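You operate a simulated robot arm through the tools that you are given. There is no shell and no other tool. Be economical: measure what you need, move in short steps, check, and stop when the job is done.

Carry out the task below with a simulated robot arm. There is one attempt and no reset: what you move stays moved.

TASK
Put the red peg from the worktop under the wide window on top of the red soup carton and the blue peg on top of the purple book there. Then take the beaker from the worktop under the wide window and put it on top of the blue vase.
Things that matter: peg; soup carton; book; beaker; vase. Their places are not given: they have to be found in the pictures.

It is judged by the outcome, as a careful person would: the job done as asked, and still so three seconds after it is handed in. It fails if anything else is knocked over, pushed out of place, dropped, spilled or broken.

THE ROBOT
A 6-joint arm with a two-finger parallel gripper, fixed in place. Base frame: the origin is at the foot of the arm, x ahead of it, y to its left, z up; the work surface is at about z = 910. Lengths are in mm, angles in degrees, forces in N, time in s.
With the tool pointing down near the work surface it reaches from about 240 to 660 mm from the base axis. Its first joint turns from -66.0 to 66.0 degrees. Payload 2.9 kg.
Tool frame: the origin (TCP) lies between the finger pads and is the grasp point; the fingertips stand 30 mm ahead of it; z points along the fingers, y is the line along which they close. The gripper opens to 110 mm. The fingers are 20 mm wide and 10 mm thick; the gripper's body (48 by 112 mm) begins 55 mm behind the TCP.
Orientation is that of the tool frame in the base frame, as a unit quaternion [w, x, y, z]. With the fingers straight down and closing along the base's y, the tool's x points along the base's -x, its y along +y and its z along -z.

THE INTERFACE
- The arm moves only by the tool apply_moves. Its argument "commands" is one flat list of numbers, 6 for each row, row after row: the shift along the tool's x, y, z in units of 200 mm (1.0 is 200 mm), then the turn, a rotation vector about the tool's x, y, z in units of 180 degrees (1.0 is 180 degrees). In form: [x, y, z, ax, ay, az, x, y, z, ax, ay, az, ...]. A call has 1 to 20 rows; each row is the pose to reach, as a shift and turn from the pose commanded when the call began, along the tool's axes at that moment. "gripper" is the closure, from 0 (fully open) to 1 (shut), set as the call begins (left out, the last holds). A call with a number of a shift or a turn outside -1 to 1 is refused whole. A row lasts 0.2 s, in which the tool goes at most 50 mm and 8.6 degrees; a call with a longer step from one row to the next is refused whole, and so is a gripper value outside its range. A pose out of reach is approached as far as the arm can. The call stops where the force on the tool passes 40 N (or 10 N more than at its start, if that is more) or the arm is blocked; 0.2 s more then pass. The fingers move at their own pace (about 108 mm/s each) and stop on an object; they squeeze with about 35 N. The grip force told is the motor's: it shows also when the fingers shut on nothing. Time passes only in rows, and 0.2 s behind the last, so rows that repeat a pose let the fingers close. It gives the time, the measured TCP pose, the force on the tool (base axes), the opening and the grip force at its end, in the units of the frame above (readings bear some noise), and new pictures: "show" is both (left out), scene, wrist or none.
- Cameras (640 x 400 px; columns grow to the right, rows downward): "scene" is fixed at [86.4, 446.9, 1402.7]; the picture's right is [-0.61, -0.79, 0.00], its down [-0.34, 0.26, -0.90] and it looks along [0.71, -0.55, -0.43] (base axes); focal length 256 px, centre (320, 200). "wrist" rides on the gripper at [-36, 0, -57] in the tool frame; the picture's right is [0.00, -1.00, 0.00], its down [0.97, 0.00, -0.24] and it looks along [0.24, 0.00, 0.97] (tool axes); focal length 218 px, centre (320, 200).
- locate(camera, pixels): for up to 12 pixels [column, row] of the newest picture of that camera ("zoom" is the newest enlarged one), the place [x, y, z] in the base frame of the surface seen there, good to about 3 mm, but the place of the scene camera against the robot may be out by one fixed shift of up to 12 mm in any direction. No time passes.
- inspect(camera, box): a new picture of the part [left, top, right, bottom] of that camera's present view, enlarged. No time passes.
- hand_in(): hands the job in; it is judged then, once.

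Work in short steps. Measure before you move; look again where a grasp or a placing could have gone wrong, and mend it. You have 80 turns and 120 pictures in all, the two below and enlarged ones among them. Open the gripper and draw the arm clear of the work before you hand the job in, unless the task says otherwise; then end with one line.

The tools are called by a JSON object that holds its "name" and its "arguments". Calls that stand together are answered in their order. apply_moves: Moves the arm, as the interface text tells. Its arguments: {"type":"object","properties":{"commands":{"type":"array","items":{"type":"number"}},"gripper":{"type":"number"},"show":{"type":"string","enum":["both","scene","wrist","none"]}},"required":["commands"]} The other tools are called the same way: locate (camera, pixels) gives the place of the surface under pixels of a picture; inspect (camera, box) takes an enlarged picture of a part of a camera's view; hand_in () hands the job in.

At the start:

```text
t: 0.0
tcp_pos: [388.9, 68.2, 1304.8]
tool_rot: [0.001, -0.001, 1.0, 0.0]
contact_force: [-0.9, -0.6, -0.1]
gripper_width: 110.1
finger_force: 0.0
```

scene: 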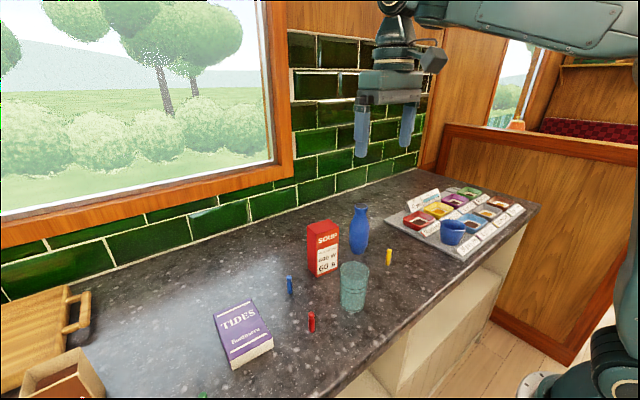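
wrist: 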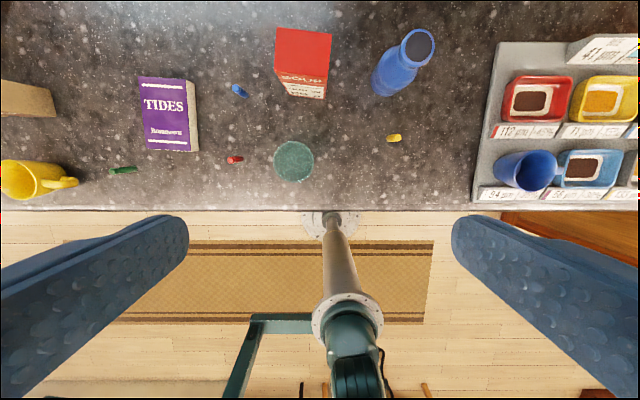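

The pictures show the soup carton, vase, beaker, book and the red and blue pegs. I'll locate these in both cameras.

{"name": "locate", "arguments": {"camera": "wrist", "pixels": [[235, 160], [239, 90], [293, 162], [274, 162], [313, 162], [303, 50], [278, 30], [330, 34], [418, 47], [165, 112], [142, 80], [394, 138]]}}

{"name": "locate", "arguments": {"camera": "scene", "pixels": [[312, 316], [312, 330], [289, 278], [290, 292], [354, 268], [354, 308], [322, 228], [360, 209], [360, 250], [240, 330], [389, 251], [388, 262]]}}

{"name": "inspect", "arguments": {"camera": "scene", "box": [200, 190, 420, 380]}}

{"name": "inspect", "arguments": {"camera": "wrist", "box": [130, 10, 450, 210]}}

```text
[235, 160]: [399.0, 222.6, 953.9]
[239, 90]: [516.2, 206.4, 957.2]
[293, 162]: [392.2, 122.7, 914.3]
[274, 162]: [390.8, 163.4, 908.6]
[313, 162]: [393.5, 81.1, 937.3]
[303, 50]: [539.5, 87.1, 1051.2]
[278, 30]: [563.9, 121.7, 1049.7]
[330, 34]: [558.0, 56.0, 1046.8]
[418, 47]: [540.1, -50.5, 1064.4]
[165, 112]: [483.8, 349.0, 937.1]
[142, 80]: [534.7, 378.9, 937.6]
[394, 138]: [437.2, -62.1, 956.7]
```

```text
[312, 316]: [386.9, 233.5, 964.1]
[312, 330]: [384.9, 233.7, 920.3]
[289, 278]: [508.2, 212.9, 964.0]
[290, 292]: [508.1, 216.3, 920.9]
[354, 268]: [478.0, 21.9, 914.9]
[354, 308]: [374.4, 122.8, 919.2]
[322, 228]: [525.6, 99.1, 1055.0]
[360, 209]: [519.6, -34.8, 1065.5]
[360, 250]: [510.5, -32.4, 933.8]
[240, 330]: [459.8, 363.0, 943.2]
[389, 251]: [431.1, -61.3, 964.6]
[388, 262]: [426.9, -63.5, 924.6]
```

```text
2.11 times, centred on (310, 285) of scene
```

zoom: 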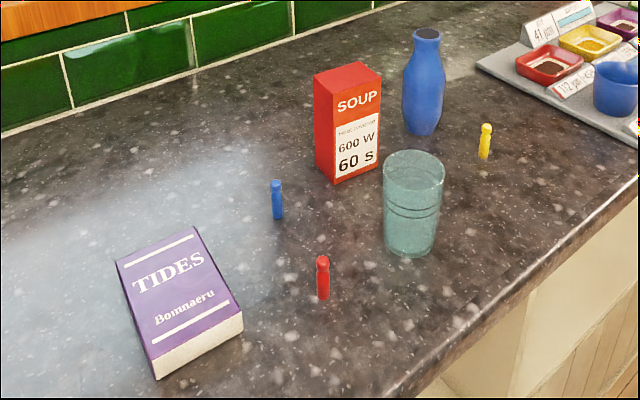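

```text
2.00 times, centred on (290, 110) of wrist
```

zoom: 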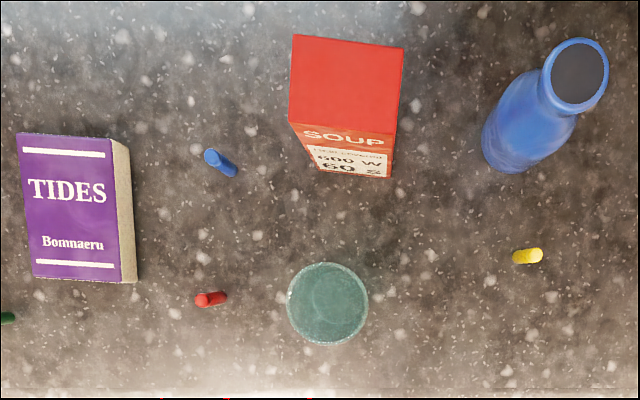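

Wrist readings put the red peg near (398,223), the blue near (516,206), the beaker near (392,122), the carton top near (550,88,1050) and the vase near (535,-50). I'll move above the red peg with a 90° turn, so the gripper stays clear of the beaker, and look closer.

{"name": "apply_moves", "arguments": {"commands": [-0.004, 0.065, 0.073, 0, 0, -0.0417, -0.008, 0.13, 0.146, 0, 0, -0.0833, -0.011, 0.194, 0.219, 0, 0, -0.125, -0.015, 0.258, 0.292, 0, 0, -0.1667, -0.019, 0.323, 0.365, 0, 0, -0.2083, -0.022, 0.387, 0.438, 0, 0, -0.25, -0.026, 0.452, 0.51, 0, 0, -0.2917, -0.03, 0.516, 0.583, 0, 0, -0.3333, -0.034, 0.58, 0.656, 0, 0, -0.375, -0.038, 0.645, 0.73, 0, 0, -0.4167, -0.041, 0.71, 0.8, 0, 0, -0.4583, -0.045, 0.774, 0.875, 0, 0, -0.5, -0.045, 0.774, 0.875, 0, 0, -0.5], "gripper": 0.6}}

```text
t: 2.8
tcp_pos: [399.6, 223.3, 1130.7]
tool_rot: [-0.001, 0.708, -0.707, 0.0]
contact_force: [-0.9, -0.3, 0.3]
gripper_width: 44.1
finger_force: 0.2
```

scene: 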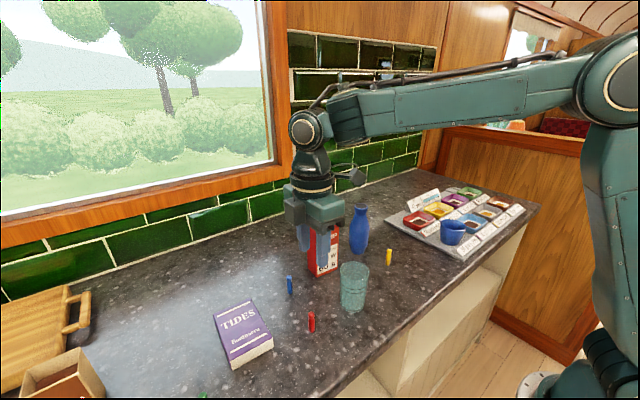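
wrist: 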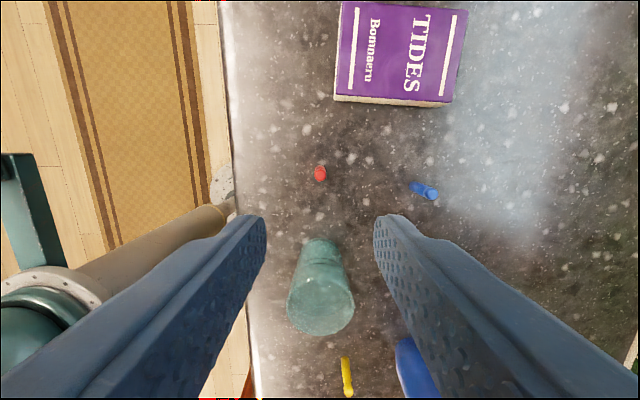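

The red peg is at about (320,174) in the wrist view. I'll measure it, along with the beaker and the blue peg.

{"name": "inspect", "arguments": {"camera": "wrist", "box": [270, 140, 430, 240]}}

{"name": "locate", "arguments": {"camera": "wrist", "pixels": [[320, 170], [320, 177], [319, 180], [417, 187], [430, 193], [321, 240], [320, 290], [290, 305], [352, 305], [320, 334], [400, 50], [345, 362]]}}

```text
4.00 times, centred on (350, 190) of wrist
```

zoom: 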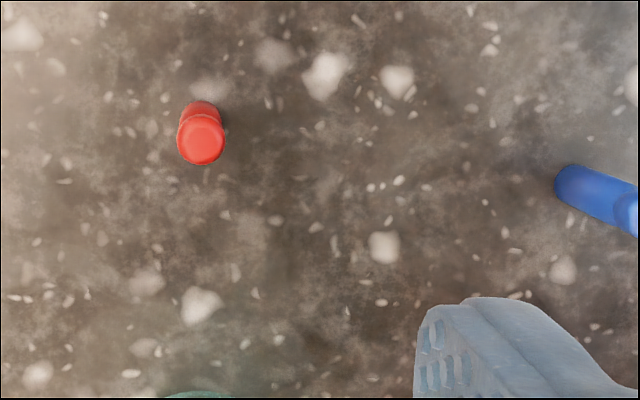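

```text
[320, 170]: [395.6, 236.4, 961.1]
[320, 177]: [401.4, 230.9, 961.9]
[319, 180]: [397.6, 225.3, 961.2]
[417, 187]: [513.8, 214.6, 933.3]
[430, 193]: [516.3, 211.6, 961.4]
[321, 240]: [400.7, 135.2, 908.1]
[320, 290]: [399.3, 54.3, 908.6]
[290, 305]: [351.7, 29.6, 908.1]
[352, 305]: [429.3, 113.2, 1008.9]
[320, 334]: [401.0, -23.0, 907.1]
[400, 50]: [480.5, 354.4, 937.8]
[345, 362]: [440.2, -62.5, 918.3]
```

The peg top is at about z 961 with its centre at (399.5,230). I'll descend to a TCP height of 948 with the fingers 44 mm apart.

{"name": "apply_moves", "arguments": {"commands": [-0.0335, 0, 0.2, 0, 0, 0, -0.0335, 0, 0.4, 0, 0, 0, -0.0335, 0, 0.6, 0, 0, 0, -0.0335, 0, 0.75, 0, 0, 0, -0.0335, 0, 0.85, 0, 0, 0, -0.0335, 0, 0.9135, 0, 0, 0, -0.0335, 0, 0.9135, 0, 0, 0]}}

```text
t: 4.4
tcp_pos: [398.1, 230.9, 945.5]
tool_rot: [-0.001, 0.707, -0.707, 0.0]
contact_force: [-0.3, -0.4, 1.2]
gripper_width: 44.2
finger_force: 0.0
```

scene: 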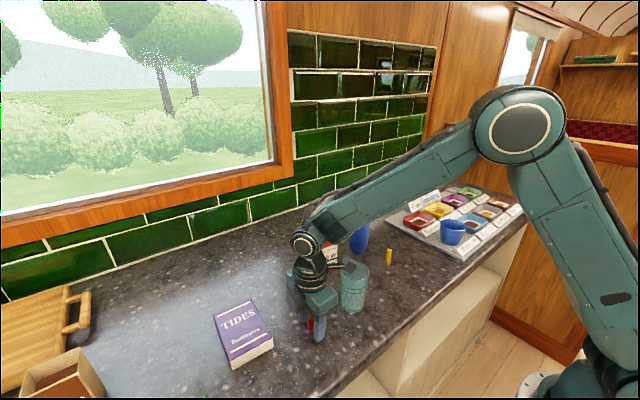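
wrist: 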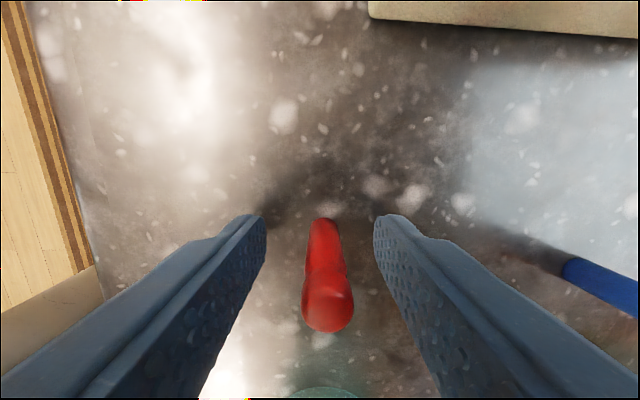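

The peg is centred between the fingers, within 2 mm, so I'll close.

{"name": "apply_moves", "arguments": {"commands": [0, -0.008, 0, 0, 0, 0, 0, -0.008, 0, 0, 0, 0, 0, -0.008, 0, 0, 0, 0, 0, -0.008, 0, 0, 0, 0], "gripper": 1, "show": "wrist"}}

```text
t: 5.4
tcp_pos: [399.3, 230.3, 946.7]
tool_rot: [-0.001, 0.707, -0.707, 0.0]
contact_force: [-0.1, -0.3, 0.8]
gripper_width: 10.7
finger_force: 35.5
```

wrist: 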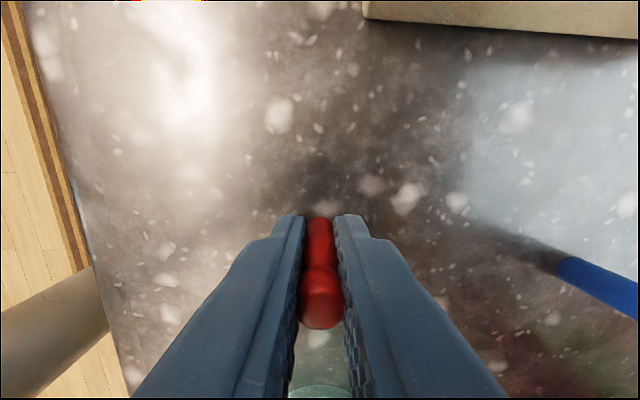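

Gripped at about 11 mm. I'll lift 200 mm, move toward the carton and look at its top.

{"name": "apply_moves", "arguments": {"commands": [0, 0, -0.15, 0, 0, 0, 0, 0, -0.35, 0, 0, 0, 0, 0, -0.6, 0, 0, 0, 0, 0, -0.85, 0, 0, 0, 0, 0, -1, 0, 0, 0, 0.09, -0.14, -1, 0, 0, 0, 0.18, -0.28, -1, 0, 0, 0, 0.27, -0.42, -1, 0, 0, 0, 0.36, -0.56, -1, 0, 0, 0, 0.45, -0.7, -1, 0, 0, 0, 0.45, -0.7, -1, 0, 0, 0]}}

```text
t: 7.8
tcp_pos: [540.2, 138.4, 1146.8]
tool_rot: [0.001, -0.707, 0.708, 0.0]
contact_force: [1.0, 0.2, 0.6]
gripper_width: 10.6
finger_force: 34.9
```

scene: 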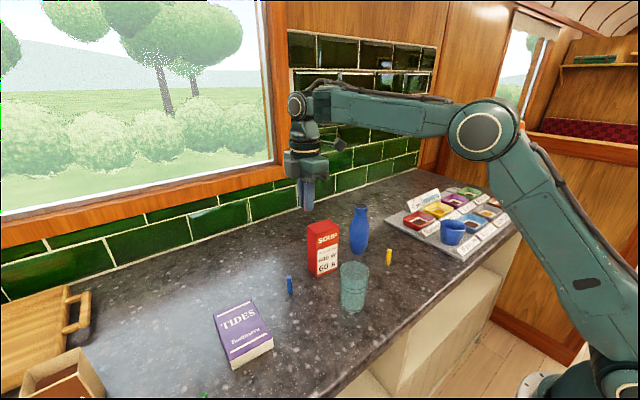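
wrist: 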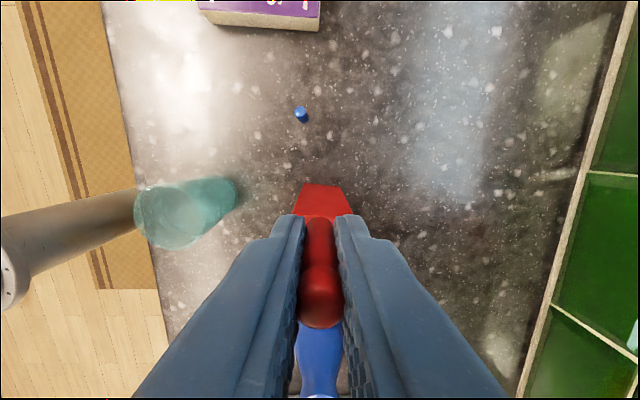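

The carton top centre, from the first wrist view, is at about (539,90,1049), and the peg bottom is about 37 mm below the TCP. I'll move over the carton and lower to 12 mm clearance.

{"name": "apply_moves", "arguments": {"commands": [0.08, 0.002, 0, 0, 0, 0, 0.16, 0.004, 0, 0, 0, 0, 0.242, 0.006, 0, 0, 0, 0, 0.242, 0.006, 0.1, 0, 0, 0, 0.242, 0.006, 0.18, 0, 0, 0, 0.242, 0.006, 0.235, 0, 0, 0, 0.242, 0.006, 0.235, 0, 0, 0]}}

{"name": "inspect", "arguments": {"camera": "scene", "box": [260, 160, 400, 300]}}

```text
t: 9.4
tcp_pos: [536.9, 91.9, 1099.4]
tool_rot: [0.001, -0.707, 0.707, 0.0]
contact_force: [0.1, -0.1, 0.0]
gripper_width: 10.7
finger_force: 35.3
```

scene: 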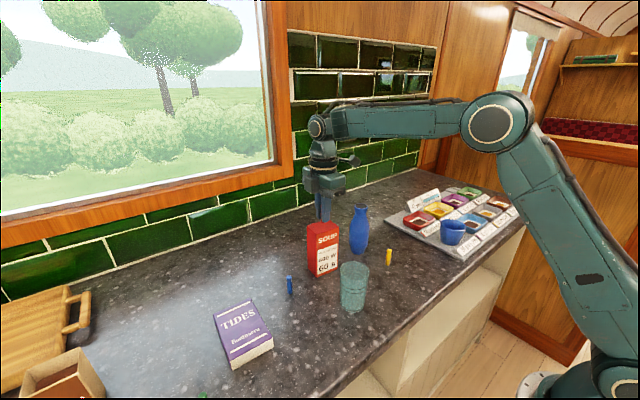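
wrist: 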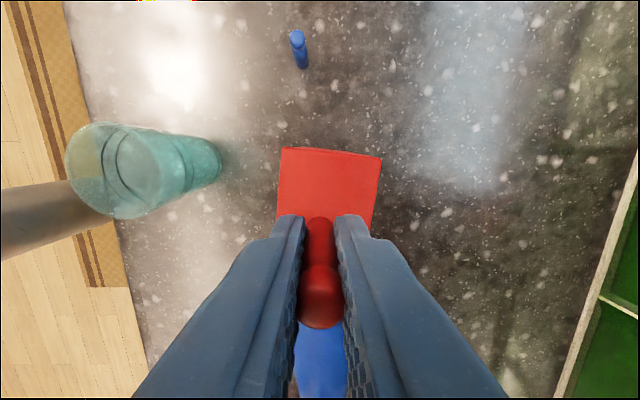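

```text
2.86 times, centred on (330, 230) of scene
```

zoom: 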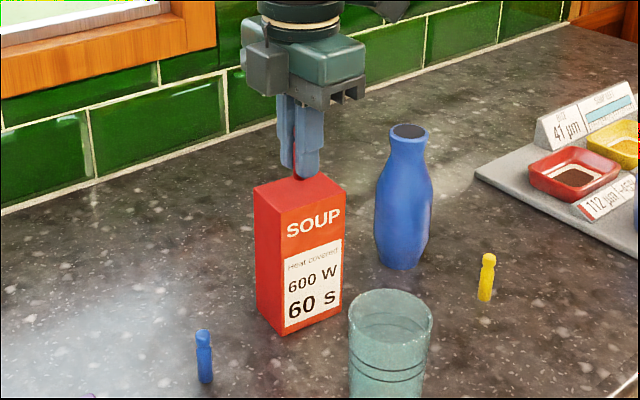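

The peg is over the carton. I'll lower 10 mm and check the force.

{"name": "apply_moves", "arguments": {"commands": [0, 0, 0.025, 0, 0, 0, 0, 0, 0.05, 0, 0, 0, 0, 0, 0.05, 0, 0, 0], "show": "none"}}

{"name": "inspect", "arguments": {"camera": "scene", "box": [295, 180, 355, 240]}}

```text
t: 10.2
tcp_pos: [537.0, 92.4, 1090.0]
tool_rot: [-0.002, 0.707, -0.707, 0.0]
contact_force: [-0.1, 0.6, -0.3]
gripper_width: 10.6
finger_force: 35.0
```

```text
6.67 times, centred on (325, 210) of scene
```

zoom: 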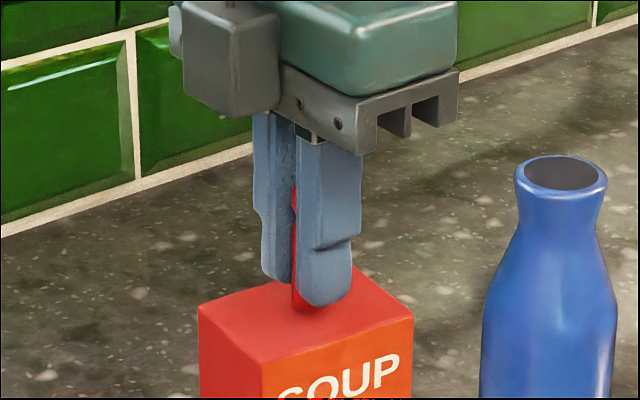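

No contact yet, so I'll lower another 2 mm.

{"name": "apply_moves", "arguments": {"commands": [0, 0, 0.005, 0, 0, 0, 0, 0, 0.01, 0, 0, 0, 0, 0, 0.01, 0, 0, 0], "show": "none"}}

{"name": "apply_moves", "arguments": {"commands": [0, 0, 0.005, 0, 0, 0, 0, 0, 0.005, 0, 0, 0], "show": "none"}}

```text
t: 11.0
tcp_pos: [537.2, 91.3, 1087.9]
tool_rot: [0.001, -0.707, 0.708, 0.001]
contact_force: [1.1, -0.6, 0.3]
gripper_width: 10.6
finger_force: 35.7
```

```text
t: 11.6
tcp_pos: [538.4, 90.5, 1088.2]
tool_rot: [0.001, -0.707, 0.707, 0.0]
contact_force: [0.1, 0.5, 0.0]
gripper_width: 10.6
finger_force: 35.1
```

{"name": "apply_moves", "arguments": {"commands": [0, 0, 0.005, 0, 0, 0, 0, 0, 0.005, 0, 0, 0], "show": "none"}}

{"name": "apply_moves", "arguments": {"commands": [0, 0, 0.005, 0, 0, 0, 0, 0, 0.005, 0, 0, 0], "show": "none"}}

{"name": "inspect", "arguments": {"camera": "scene", "box": [305, 210, 345, 240]}}

```text
t: 12.2
tcp_pos: [537.3, 90.3, 1086.8]
tool_rot: [-0.001, 0.707, -0.707, 0.0]
contact_force: [0.0, 0.2, 1.6]
gripper_width: 10.7
finger_force: 34.6
```

```text
t: 12.8
tcp_pos: [538.1, 90.0, 1086.5]
tool_rot: [0.001, -0.707, 0.708, -0.001]
contact_force: [-0.2, 0.0, 10.9]
gripper_width: 10.6
finger_force: 34.8
```

```text
13.33 times, centred on (325, 225) of scene
```

zoom: 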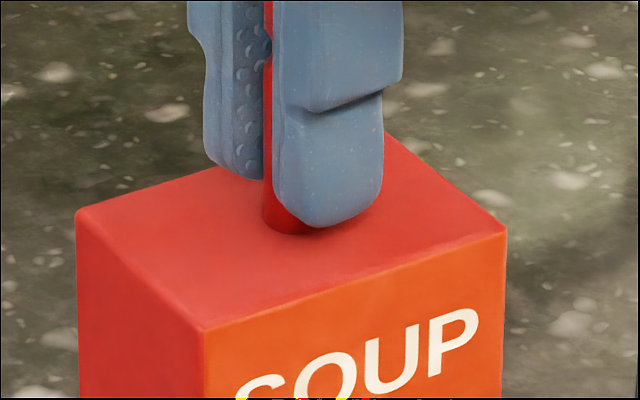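

Contact is 11 N and the peg is standing upright, centred on the carton. I'll release and rise straight up.

{"name": "apply_moves", "arguments": {"commands": [0, 0, 0, 0, 0, 0, 0, 0, 0, 0, 0, 0, 0, 0, -0.05, 0, 0, 0, 0, 0, -0.15, 0, 0, 0, 0, 0, -0.35, 0, 0, 0, 0, 0, -0.55, 0, 0, 0, 0, 0, -0.55, 0, 0, 0], "gripper": 0.65}}

{"name": "inspect", "arguments": {"camera": "scene", "box": [260, 180, 400, 300]}}

```text
t: 14.4
tcp_pos: [538.0, 91.2, 1197.6]
tool_rot: [-0.001, 0.707, -0.707, 0.0]
contact_force: [-0.1, 0.2, 0.5]
gripper_width: 38.6
finger_force: 0.1
```

scene: 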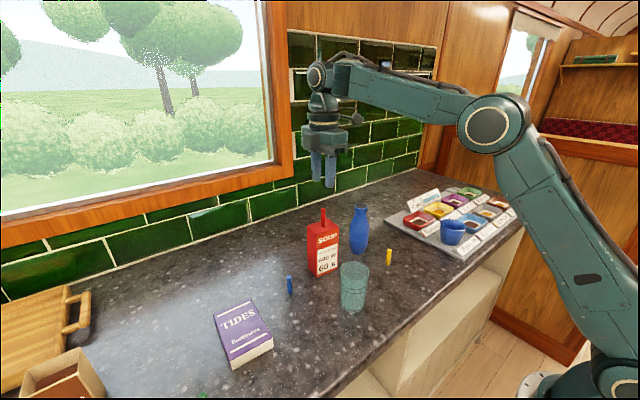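
wrist: 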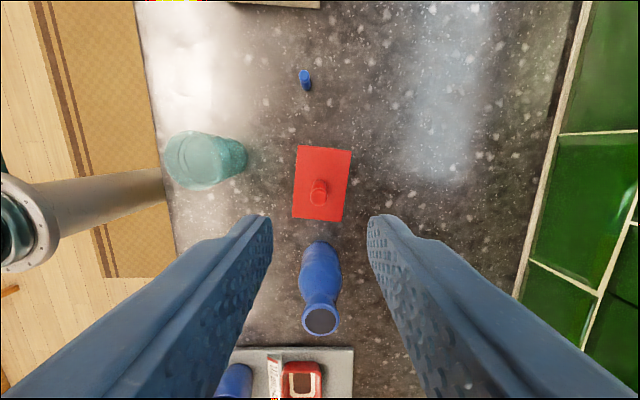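

```text
3.33 times, centred on (330, 240) of scene
```

zoom: 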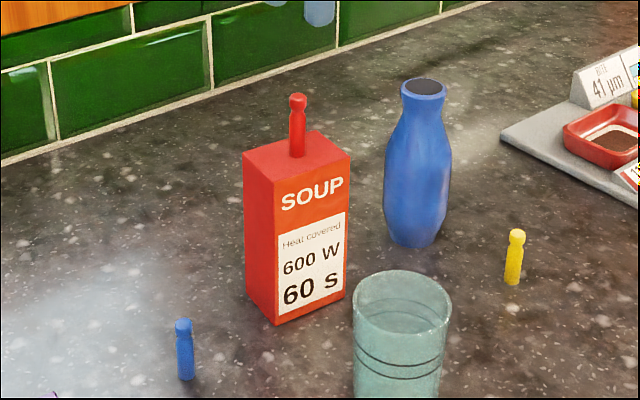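

The red peg stands on the carton. Next I'll move over the blue peg at about (516.6,211) and come down to z≈1010 to check alignment.

{"name": "apply_moves", "arguments": {"commands": [-0.2, 0.036, 0, 0, 0, 0, -0.4, 0.072, 0, 0, 0, 0, -0.6, 0.107, 0, 0, 0, 0, -0.6, 0.107, 0.22, 0, 0, 0, -0.6, 0.107, 0.44, 0, 0, 0, -0.6, 0.107, 0.66, 0, 0, 0, -0.6, 0.107, 0.85, 0, 0, 0, -0.6, 0.107, 0.94, 0, 0, 0, -0.6, 0.107, 0.94, 0, 0, 0], "show": "wrist"}}

```text
t: 16.4
tcp_pos: [515.8, 209.2, 1006.3]
tool_rot: [0.001, -0.707, 0.707, 0.001]
contact_force: [-0.2, 0.4, -0.2]
gripper_width: 38.5
finger_force: 0.2
```

wrist: 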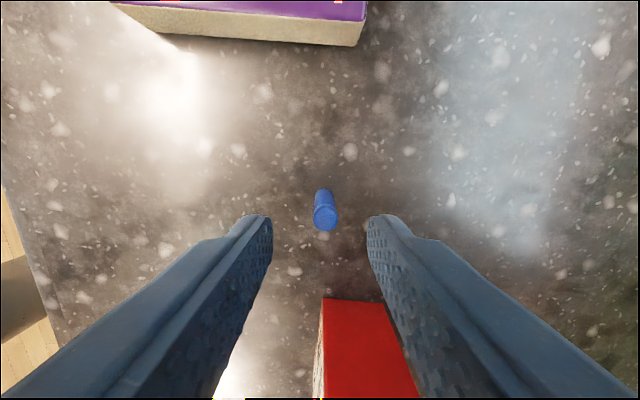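

The peg head is at (326,217), so its centre is at about (518.5,211). I'll correct and descend to z≈946.

{"name": "apply_moves", "arguments": {"commands": [-0.01, -0.0135, 0, 0, 0, 0, -0.01, -0.0135, 0.15, 0, 0, 0, -0.01, -0.0135, 0.25, 0, 0, 0, -0.01, -0.0135, 0.3, 0, 0, 0, -0.01, -0.0135, 0.3, 0, 0, 0], "show": "wrist"}}

```text
t: 17.6
tcp_pos: [520.4, 212.4, 948.5]
tool_rot: [-0.001, 0.707, -0.707, 0.0]
contact_force: [-0.2, -0.6, -0.5]
gripper_width: 38.6
finger_force: 0.0
```

wrist: 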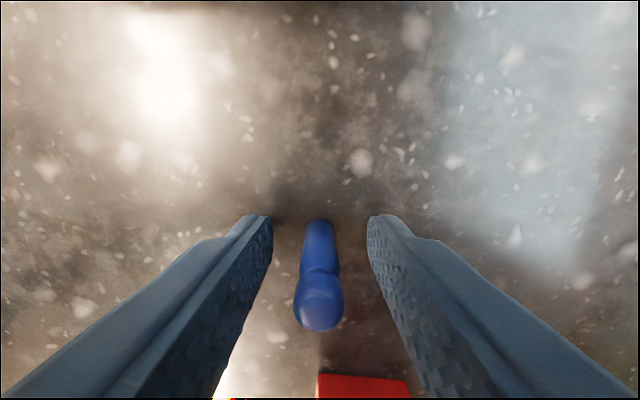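

The blue peg is centred, so I'll close on it.

{"name": "apply_moves", "arguments": {"commands": [0, 0, 0, 0, 0, 0, 0, 0, 0, 0, 0, 0, 0, 0, 0, 0, 0, 0], "gripper": 1, "show": "none"}}

{"name": "apply_moves", "arguments": {"commands": [0, 0, -0.15, 0, 0, 0, 0, 0, -0.35, 0, 0, 0, 0, 0, -0.5, 0, 0, 0, 0, 0, -0.5, 0, 0, 0]}}

```text
t: 18.4
tcp_pos: [520.0, 213.0, 946.9]
tool_rot: [-0.001, 0.707, -0.707, 0.0]
contact_force: [-2.2, 0.0, -0.1]
gripper_width: 4.3
finger_force: 34.9
```

```text
t: 19.4
tcp_pos: [517.9, 211.5, 1047.0]
tool_rot: [0.001, -0.707, 0.707, 0.0]
contact_force: [0.0, 0.4, 0.6]
gripper_width: 10.8
finger_force: 35.3
```

scene: 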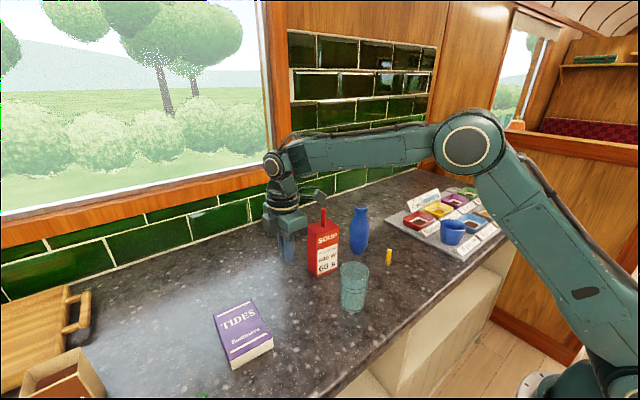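
wrist: 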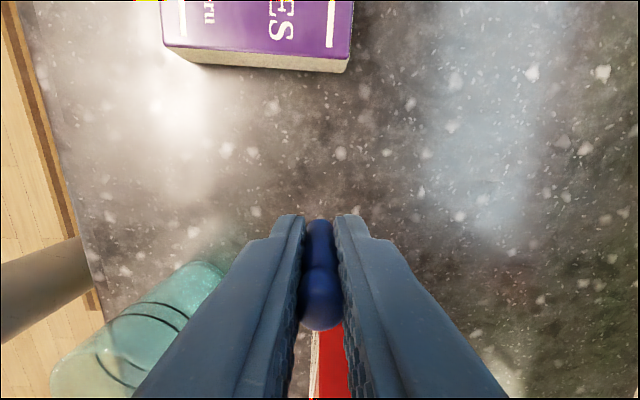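

Blue peg held. The book centre is at about (480,351) with its top at about z 938. I'll move there and lower to a TCP height of about 985.

{"name": "apply_moves", "arguments": {"commands": [-0.174, 0.048, 0, 0, 0, 0, -0.348, 0.096, 0, 0, 0, 0, -0.522, 0.144, 0, 0, 0, 0, -0.695, 0.19, 0, 0, 0, 0, -0.695, 0.19, 0.15, 0, 0, 0, -0.695, 0.19, 0.26, 0, 0, 0, -0.695, 0.19, 0.31, 0, 0, 0, -0.695, 0.19, 0.31, 0, 0, 0]}}

{"name": "inspect", "arguments": {"camera": "scene", "box": [200, 270, 290, 370]}}

```text
t: 21.2
tcp_pos: [480.1, 351.1, 984.9]
tool_rot: [0.0, -0.707, 0.707, 0.0]
contact_force: [0.6, 1.0, -0.5]
gripper_width: 10.7
finger_force: 34.8
```

scene: 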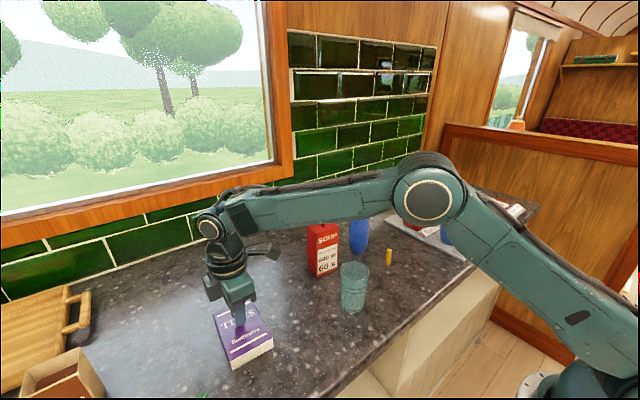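
wrist: 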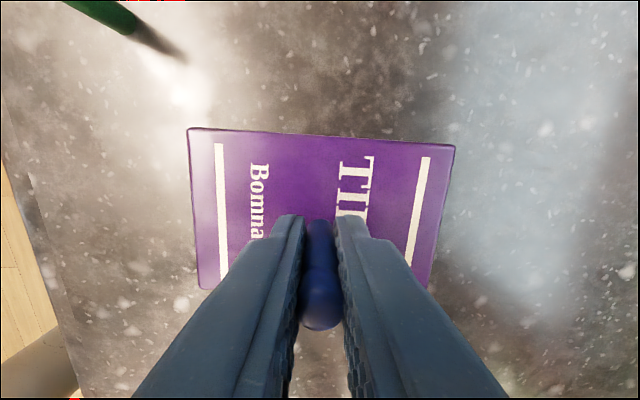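

```text
4.00 times, centred on (245, 320) of scene
```

zoom: 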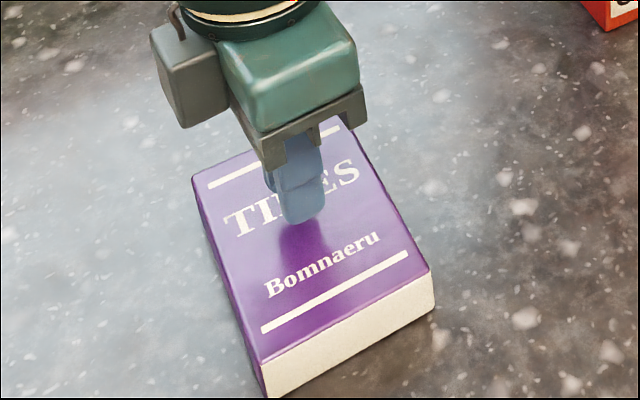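

Well centred. I'll lower until contact.

{"name": "apply_moves", "arguments": {"commands": [0, 0, 0.02, 0, 0, 0, 0, 0, 0.035, 0, 0, 0, 0, 0, 0.035, 0, 0, 0], "show": "none"}}

{"name": "apply_moves", "arguments": {"commands": [0, 0, 0.005, 0, 0, 0, 0, 0, 0.005, 0, 0, 0], "show": "none"}}

{"name": "apply_moves", "arguments": {"commands": [0, 0, 0.005, 0, 0, 0, 0, 0, 0.005, 0, 0, 0], "show": "none"}}

```text
t: 22.0
tcp_pos: [481.5, 351.1, 977.7]
tool_rot: [-0.001, 0.707, -0.707, -0.001]
contact_force: [-0.1, -0.2, 0.1]
gripper_width: 10.9
finger_force: 35.0
```

```text
t: 22.6
tcp_pos: [480.1, 351.7, 978.6]
tool_rot: [-0.001, 0.707, -0.707, 0.0]
contact_force: [-0.3, -0.7, 1.6]
gripper_width: 10.8
finger_force: 34.9
```

```text
t: 23.2
tcp_pos: [480.7, 352.5, 978.0]
tool_rot: [-0.001, 0.708, -0.706, -0.001]
contact_force: [-1.4, -1.7, 6.4]
gripper_width: 10.6
finger_force: 35.1
```

Contact is about 6 N. I'll release and rise.

{"name": "apply_moves", "arguments": {"commands": [0, 0, 0, 0, 0, 0, 0, 0, 0, 0, 0, 0, 0, 0, -0.05, 0, 0, 0, 0, 0, -0.15, 0, 0, 0, 0, 0, -0.35, 0, 0, 0, 0, 0, -0.6, 0, 0, 0, 0, 0, -0.8, 0, 0, 0, 0, 0, -0.8, 0, 0, 0], "gripper": 0.65}}

{"name": "inspect", "arguments": {"camera": "scene", "box": [200, 190, 420, 380]}}

```text
t: 25.0
tcp_pos: [482.8, 352.9, 1134.1]
tool_rot: [0.0, -0.707, 0.708, 0.0]
contact_force: [-0.1, 0.0, -0.1]
gripper_width: 38.7
finger_force: 0.1
```

scene: 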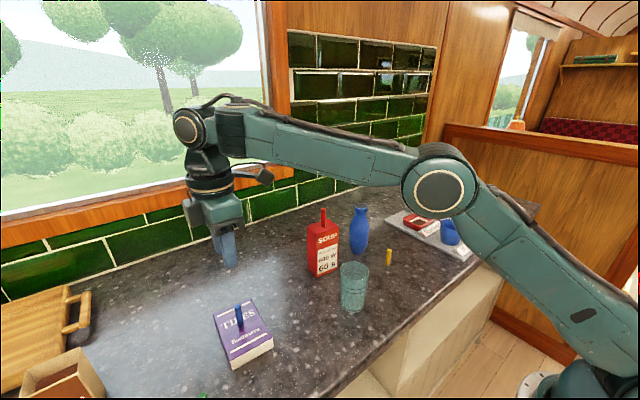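
wrist: 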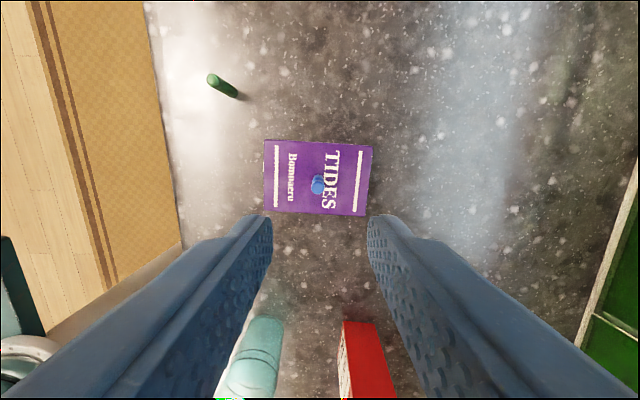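

```text
2.11 times, centred on (310, 285) of scene
```

zoom: 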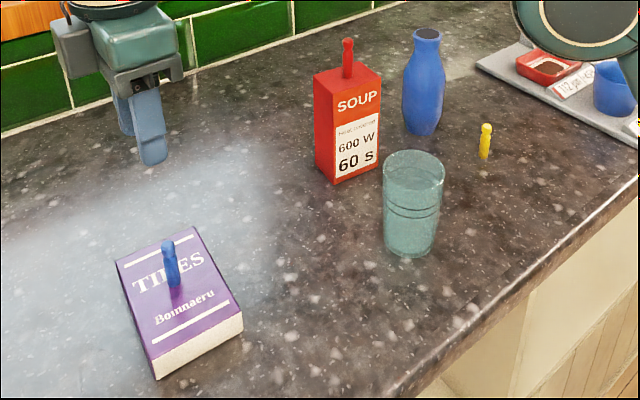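

Both pegs stand properly. From the first wrist view the beaker is centred at about (400,110) with rim radius about 32 and top at about z 1009. I'll move above it with the gripper open.

{"name": "apply_moves", "arguments": {"commands": [0.2, 0.083, 0, 0, 0, 0, 0.4, 0.166, 0, 0, 0, 0, 0.6, 0.249, 0, 0, 0, 0, 0.8, 0.332, 0, 0, 0, 0, 1.0, 0.414, 0, 0, 0, 0], "gripper": 0, "show": "none"}}

{"name": "apply_moves", "arguments": {"commands": [0.1, 0, 0, 0, 0, 0, 0.215, 0, 0, 0, 0, 0, 0.215, 0, 0, 0, 0, 0]}}

{"name": "inspect", "arguments": {"camera": "wrist", "box": [200, 100, 440, 250]}}

```text
t: 26.2
tcp_pos: [399.8, 155.5, 1134.7]
tool_rot: [-0.001, 0.708, -0.707, 0.0]
contact_force: [0.3, 0.1, 0.7]
gripper_width: 110.3
finger_force: 0.0
```

```text
t: 27.0
tcp_pos: [400.4, 109.5, 1134.1]
tool_rot: [-0.001, 0.707, -0.707, 0.0]
contact_force: [-0.2, 0.5, -0.3]
gripper_width: 110.0
finger_force: 0.1
```

scene: 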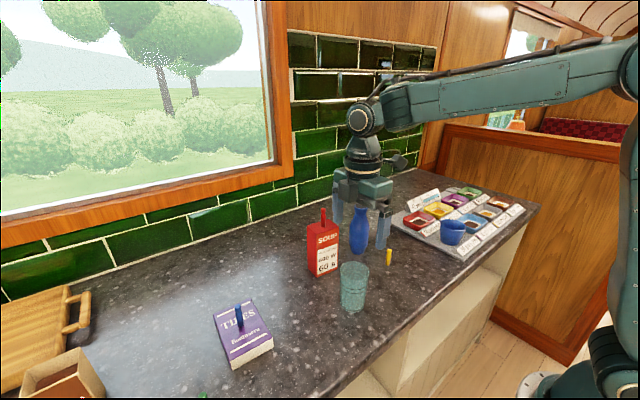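
wrist: 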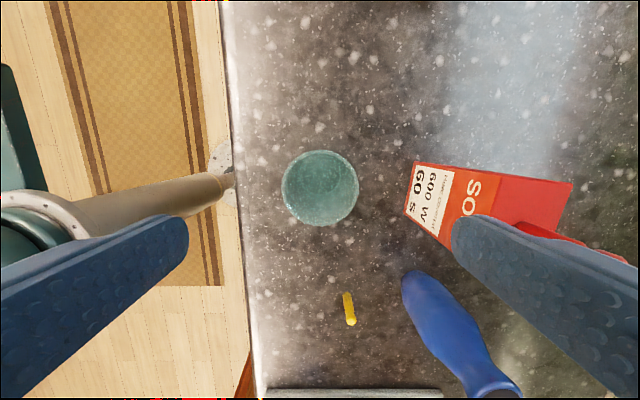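

```text
2.67 times, centred on (320, 175) of wrist
```

zoom: 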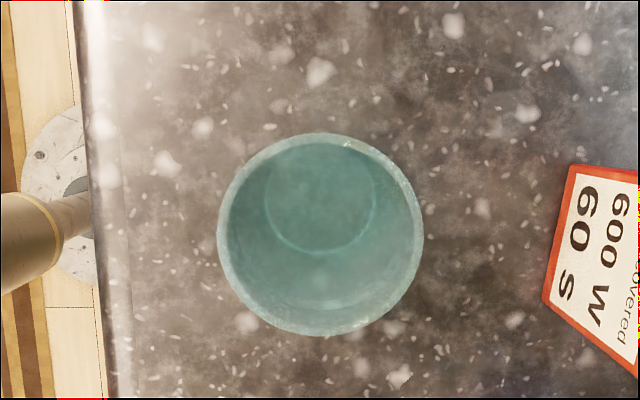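

The beaker is centred at about (400.6,111) with radius about 33. I'll descend to TCP z≈966.

{"name": "apply_moves", "arguments": {"commands": [-0.006, 0, 0.2, 0, 0, 0, -0.006, 0, 0.4, 0, 0, 0, -0.006, 0, 0.58, 0, 0, 0, -0.006, 0, 0.73, 0, 0, 0, -0.006, 0, 0.81, 0, 0, 0, -0.006, 0, 0.84, 0, 0, 0, -0.006, 0, 0.84, 0, 0, 0], "show": "wrist"}}

```text
t: 28.6
tcp_pos: [398.2, 111.0, 966.8]
tool_rot: [-0.001, 0.707, -0.707, -0.001]
contact_force: [0.3, -0.2, 0.3]
gripper_width: 109.8
finger_force: 0.0
```

wrist: 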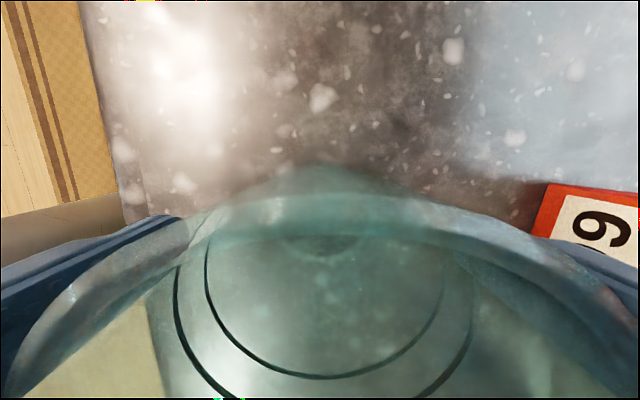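

The beaker is between the fingers, so I'll close on it.

{"name": "apply_moves", "arguments": {"commands": [0, 0, 0, 0, 0, 0, 0, 0, 0, 0, 0, 0, 0, 0, 0, 0, 0, 0], "gripper": 1, "show": "none"}}

{"name": "apply_moves", "arguments": {"commands": [0, 0, -0.05, 0, 0, 0, 0, 0, -0.1, 0, 0, 0, 0, 0, -0.1, 0, 0, 0]}}

{"name": "inspect", "arguments": {"camera": "scene", "box": [300, 210, 420, 330]}}

```text
t: 29.4
tcp_pos: [396.7, 109.8, 968.2]
tool_rot: [0.002, -0.707, 0.707, 0.001]
contact_force: [0.8, 0.2, -0.1]
gripper_width: 64.1
finger_force: 34.9
```

```text
t: 30.2
tcp_pos: [398.4, 109.3, 987.9]
tool_rot: [0.001, -0.707, 0.707, 0.0]
contact_force: [0.7, 0.2, -0.5]
gripper_width: 64.3
finger_force: 35.1
```

scene: 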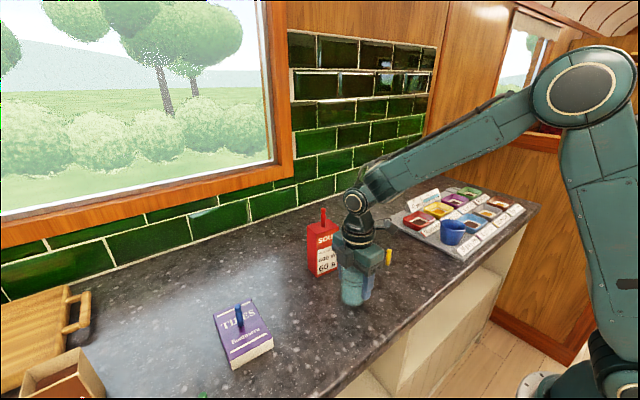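
wrist: 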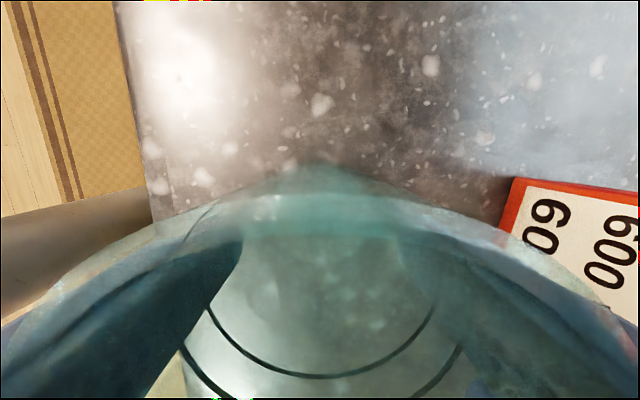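

```text
3.33 times, centred on (360, 270) of scene
```

zoom: 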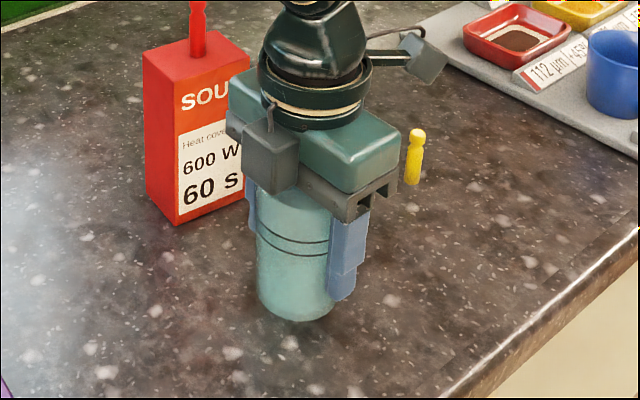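

The beaker is held at 64 mm. I'll lift it and carry it high past the vase, so the wrist camera can measure the vase top before placing.

{"name": "apply_moves", "arguments": {"commands": [0, 0, -0.15, 0, 0, 0, 0, 0, -0.35, 0, 0, 0, 0, 0, -0.55, 0, 0, 0, 0, 0, -0.75, 0, 0, 0, 0, 0, -0.95, 0, 0, 0, 0, 0, -1, 0, 0, 0], "show": "none"}}

{"name": "apply_moves", "arguments": {"commands": [0.16, -0.05, -0.05, 0, 0, 0, 0.33, -0.1, -0.1, 0, 0, 0, 0.5, -0.2, -0.15, 0, 0, 0, 0.67, -0.3, -0.2, 0, 0, 0, 0.84, -0.4, -0.2, 0, 0, 0, 1, -0.5, -0.2, 0, 0, 0], "show": "none"}}

{"name": "apply_moves", "arguments": {"commands": [0.15, -0.1, 0, 0, 0, 0, 0.3, -0.2, 0, 0, 0, 0, 0.3, -0.2, 0, 0, 0, 0]}}

```text
t: 31.6
tcp_pos: [397.4, 107.9, 1190.8]
tool_rot: [0.0, 0.708, -0.707, -0.001]
contact_force: [0.3, 0.7, -0.1]
gripper_width: 64.2
finger_force: 35.1
```

```text
t: 33.0
tcp_pos: [500.4, -89.1, 1229.5]
tool_rot: [0.002, -0.707, 0.707, 0.0]
contact_force: [0.2, 0.3, -1.8]
gripper_width: 64.0
finger_force: 34.5
```

```text
t: 33.8
tcp_pos: [539.2, -149.7, 1228.9]
tool_rot: [0.001, -0.707, 0.707, 0.0]
contact_force: [0.0, -0.6, 0.0]
gripper_width: 64.1
finger_force: 34.7
```

scene: 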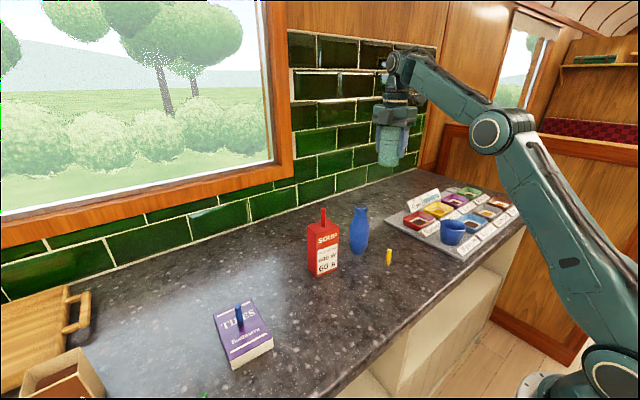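
wrist: 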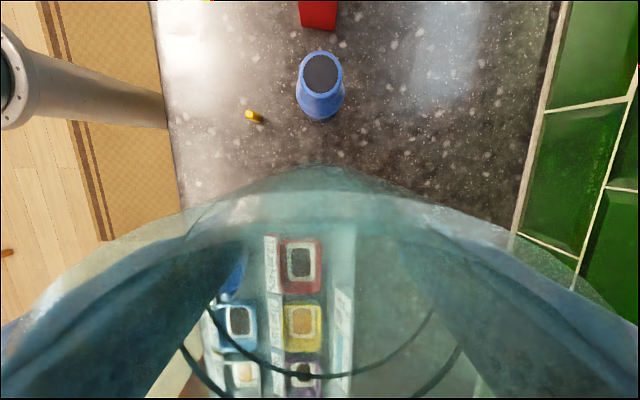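

{"name": "inspect", "arguments": {"camera": "wrist", "box": [272, 30, 368, 90]}}

{"name": "locate", "arguments": {"camera": "wrist", "pixels": [[322, 74], [321, 95], [341, 70], [301, 75], [322, 54], [322, 64], [322, 84]]}}

```text
6.67 times, centred on (320, 60) of wrist
```

zoom: 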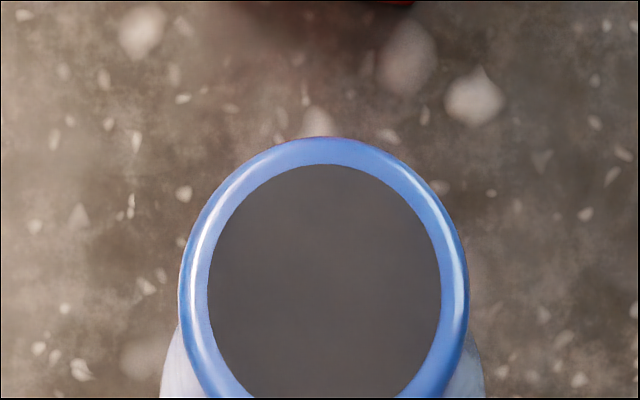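

```text
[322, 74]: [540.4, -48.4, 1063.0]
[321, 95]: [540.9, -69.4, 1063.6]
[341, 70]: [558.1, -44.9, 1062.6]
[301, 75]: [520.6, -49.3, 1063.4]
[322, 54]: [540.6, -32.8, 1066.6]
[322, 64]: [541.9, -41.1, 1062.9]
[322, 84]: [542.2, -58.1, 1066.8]
```

The vase top is flat, centred at about (540,-49) with radius about 20 and z≈1065. I'll move the beaker over it and lower to about 12 mm clearance.

{"name": "apply_moves", "arguments": {"commands": [-0.17, -0.004, 0, 0, 0, 0, -0.34, -0.004, 0, 0, 0, 0, -0.5, -0.004, 0, 0, 0, 0, -0.5, -0.004, 0.15, 0, 0, 0, -0.5, -0.004, 0.3, 0, 0, 0, -0.5, -0.004, 0.42, 0, 0, 0, -0.5, -0.004, 0.465, 0, 0, 0, -0.5, -0.004, 0.465, 0, 0, 0]}}

{"name": "inspect", "arguments": {"camera": "scene", "box": [300, 130, 420, 260]}}

```text
t: 35.6
tcp_pos: [538.5, -48.9, 1135.6]
tool_rot: [0.001, -0.707, 0.707, 0.0]
contact_force: [-0.1, -0.6, -0.7]
gripper_width: 64.1
finger_force: 35.0
```

scene: 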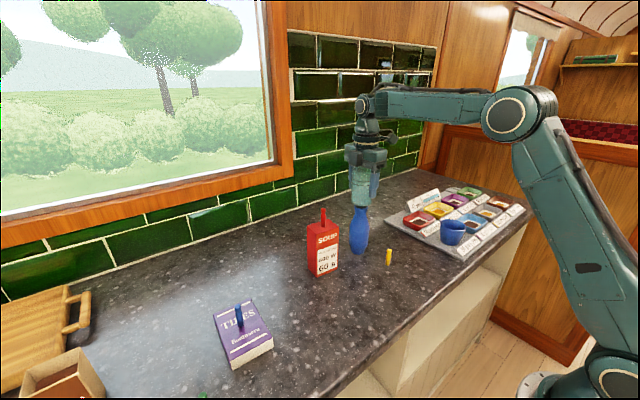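
wrist: 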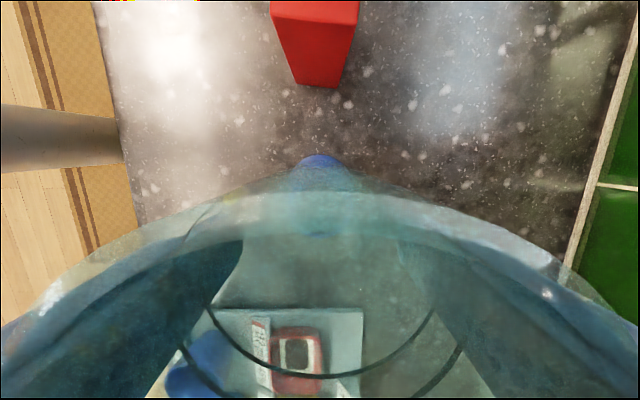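

```text
3.08 times, centred on (360, 195) of scene
```

zoom: 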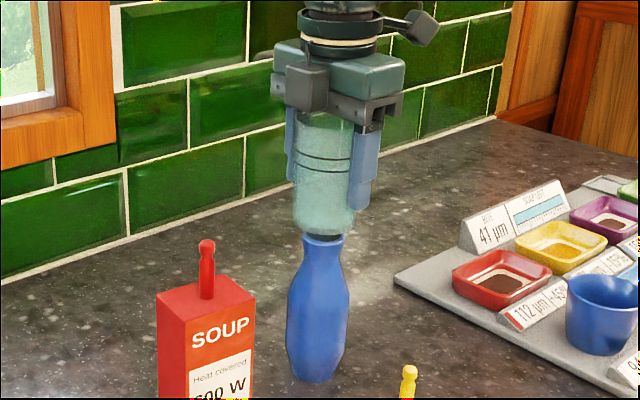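

Aligned. I'll lower 8 mm, then go in small steps.

{"name": "apply_moves", "arguments": {"commands": [0, -0.004, 0.02, 0, 0, 0, 0, -0.004, 0.04, 0, 0, 0, 0, -0.004, 0.04, 0, 0, 0], "show": "none"}}

{"name": "apply_moves", "arguments": {"commands": [0, 0, 0.005, 0, 0, 0, 0, 0, 0.01, 0, 0, 0, 0, 0, 0.01, 0, 0, 0], "show": "none"}}

{"name": "apply_moves", "arguments": {"commands": [0, 0, 0.005, 0, 0, 0, 0, 0, 0.005, 0, 0, 0], "show": "none"}}

{"name": "inspect", "arguments": {"camera": "scene", "box": [330, 160, 390, 230]}}

```text
t: 36.4
tcp_pos: [539.0, -49.3, 1125.5]
tool_rot: [-0.002, 0.707, -0.707, 0.0]
contact_force: [0.1, 1.1, 0.0]
gripper_width: 63.8
finger_force: 35.3
```

```text
t: 37.2
tcp_pos: [539.7, -48.1, 1124.7]
tool_rot: [0.002, -0.706, 0.708, 0.0]
contact_force: [-0.3, -0.2, -0.1]
gripper_width: 64.1
finger_force: 34.5
```

```text
t: 37.8
tcp_pos: [539.8, -49.6, 1124.5]
tool_rot: [-0.001, 0.707, -0.707, 0.0]
contact_force: [-0.4, 0.7, -0.1]
gripper_width: 64.0
finger_force: 35.0
```

```text
5.71 times, centred on (360, 195) of scene
```

zoom: 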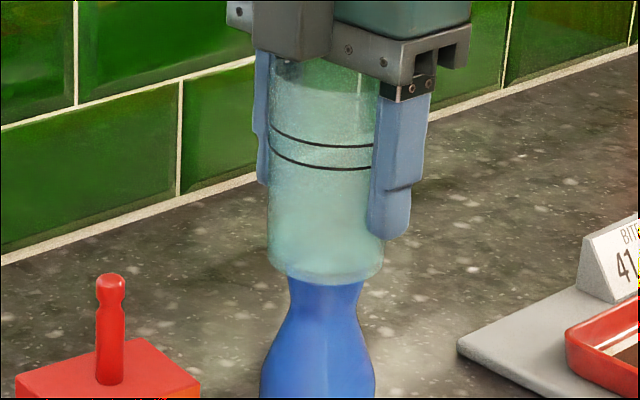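

No contact yet, so I'll continue in 1 mm steps.

{"name": "apply_moves", "arguments": {"commands": [0, 0, 0.005, 0, 0, 0, 0, 0, 0.005, 0, 0, 0], "show": "none"}}

{"name": "apply_moves", "arguments": {"commands": [0, 0, 0.005, 0, 0, 0, 0, 0, 0.005, 0, 0, 0], "show": "none"}}

```text
t: 38.4
tcp_pos: [539.9, -48.4, 1123.8]
tool_rot: [0.001, -0.707, 0.708, 0.0]
contact_force: [0.1, 0.3, -0.6]
gripper_width: 63.9
finger_force: 34.9
```

```text
t: 39.0
tcp_pos: [540.0, -50.3, 1122.7]
tool_rot: [0.0, 0.707, -0.707, 0.0]
contact_force: [0.1, 1.4, 6.0]
gripper_width: 63.9
finger_force: 35.6
```

Contact is 6 N. I'll open, wait, and check before rising.

{"name": "apply_moves", "arguments": {"commands": [0, 0, 0, 0, 0, 0, 0, 0, 0, 0, 0, 0, 0, 0, 0, 0, 0, 0], "gripper": 0.1, "show": "none"}}

{"name": "inspect", "arguments": {"camera": "scene", "box": [320, 150, 400, 250]}}

```text
t: 39.8
tcp_pos: [539.2, -49.2, 1123.9]
tool_rot: [-0.001, 0.707, -0.707, 0.0]
contact_force: [-0.3, 0.2, -0.6]
gripper_width: 99.2
finger_force: 0.1
```

```text
4.00 times, centred on (360, 200) of scene
```

zoom: 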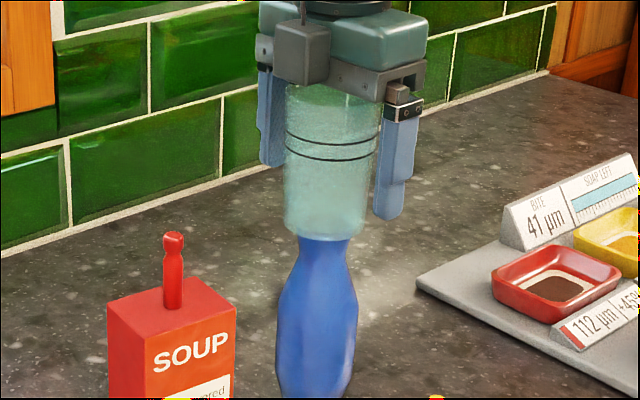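

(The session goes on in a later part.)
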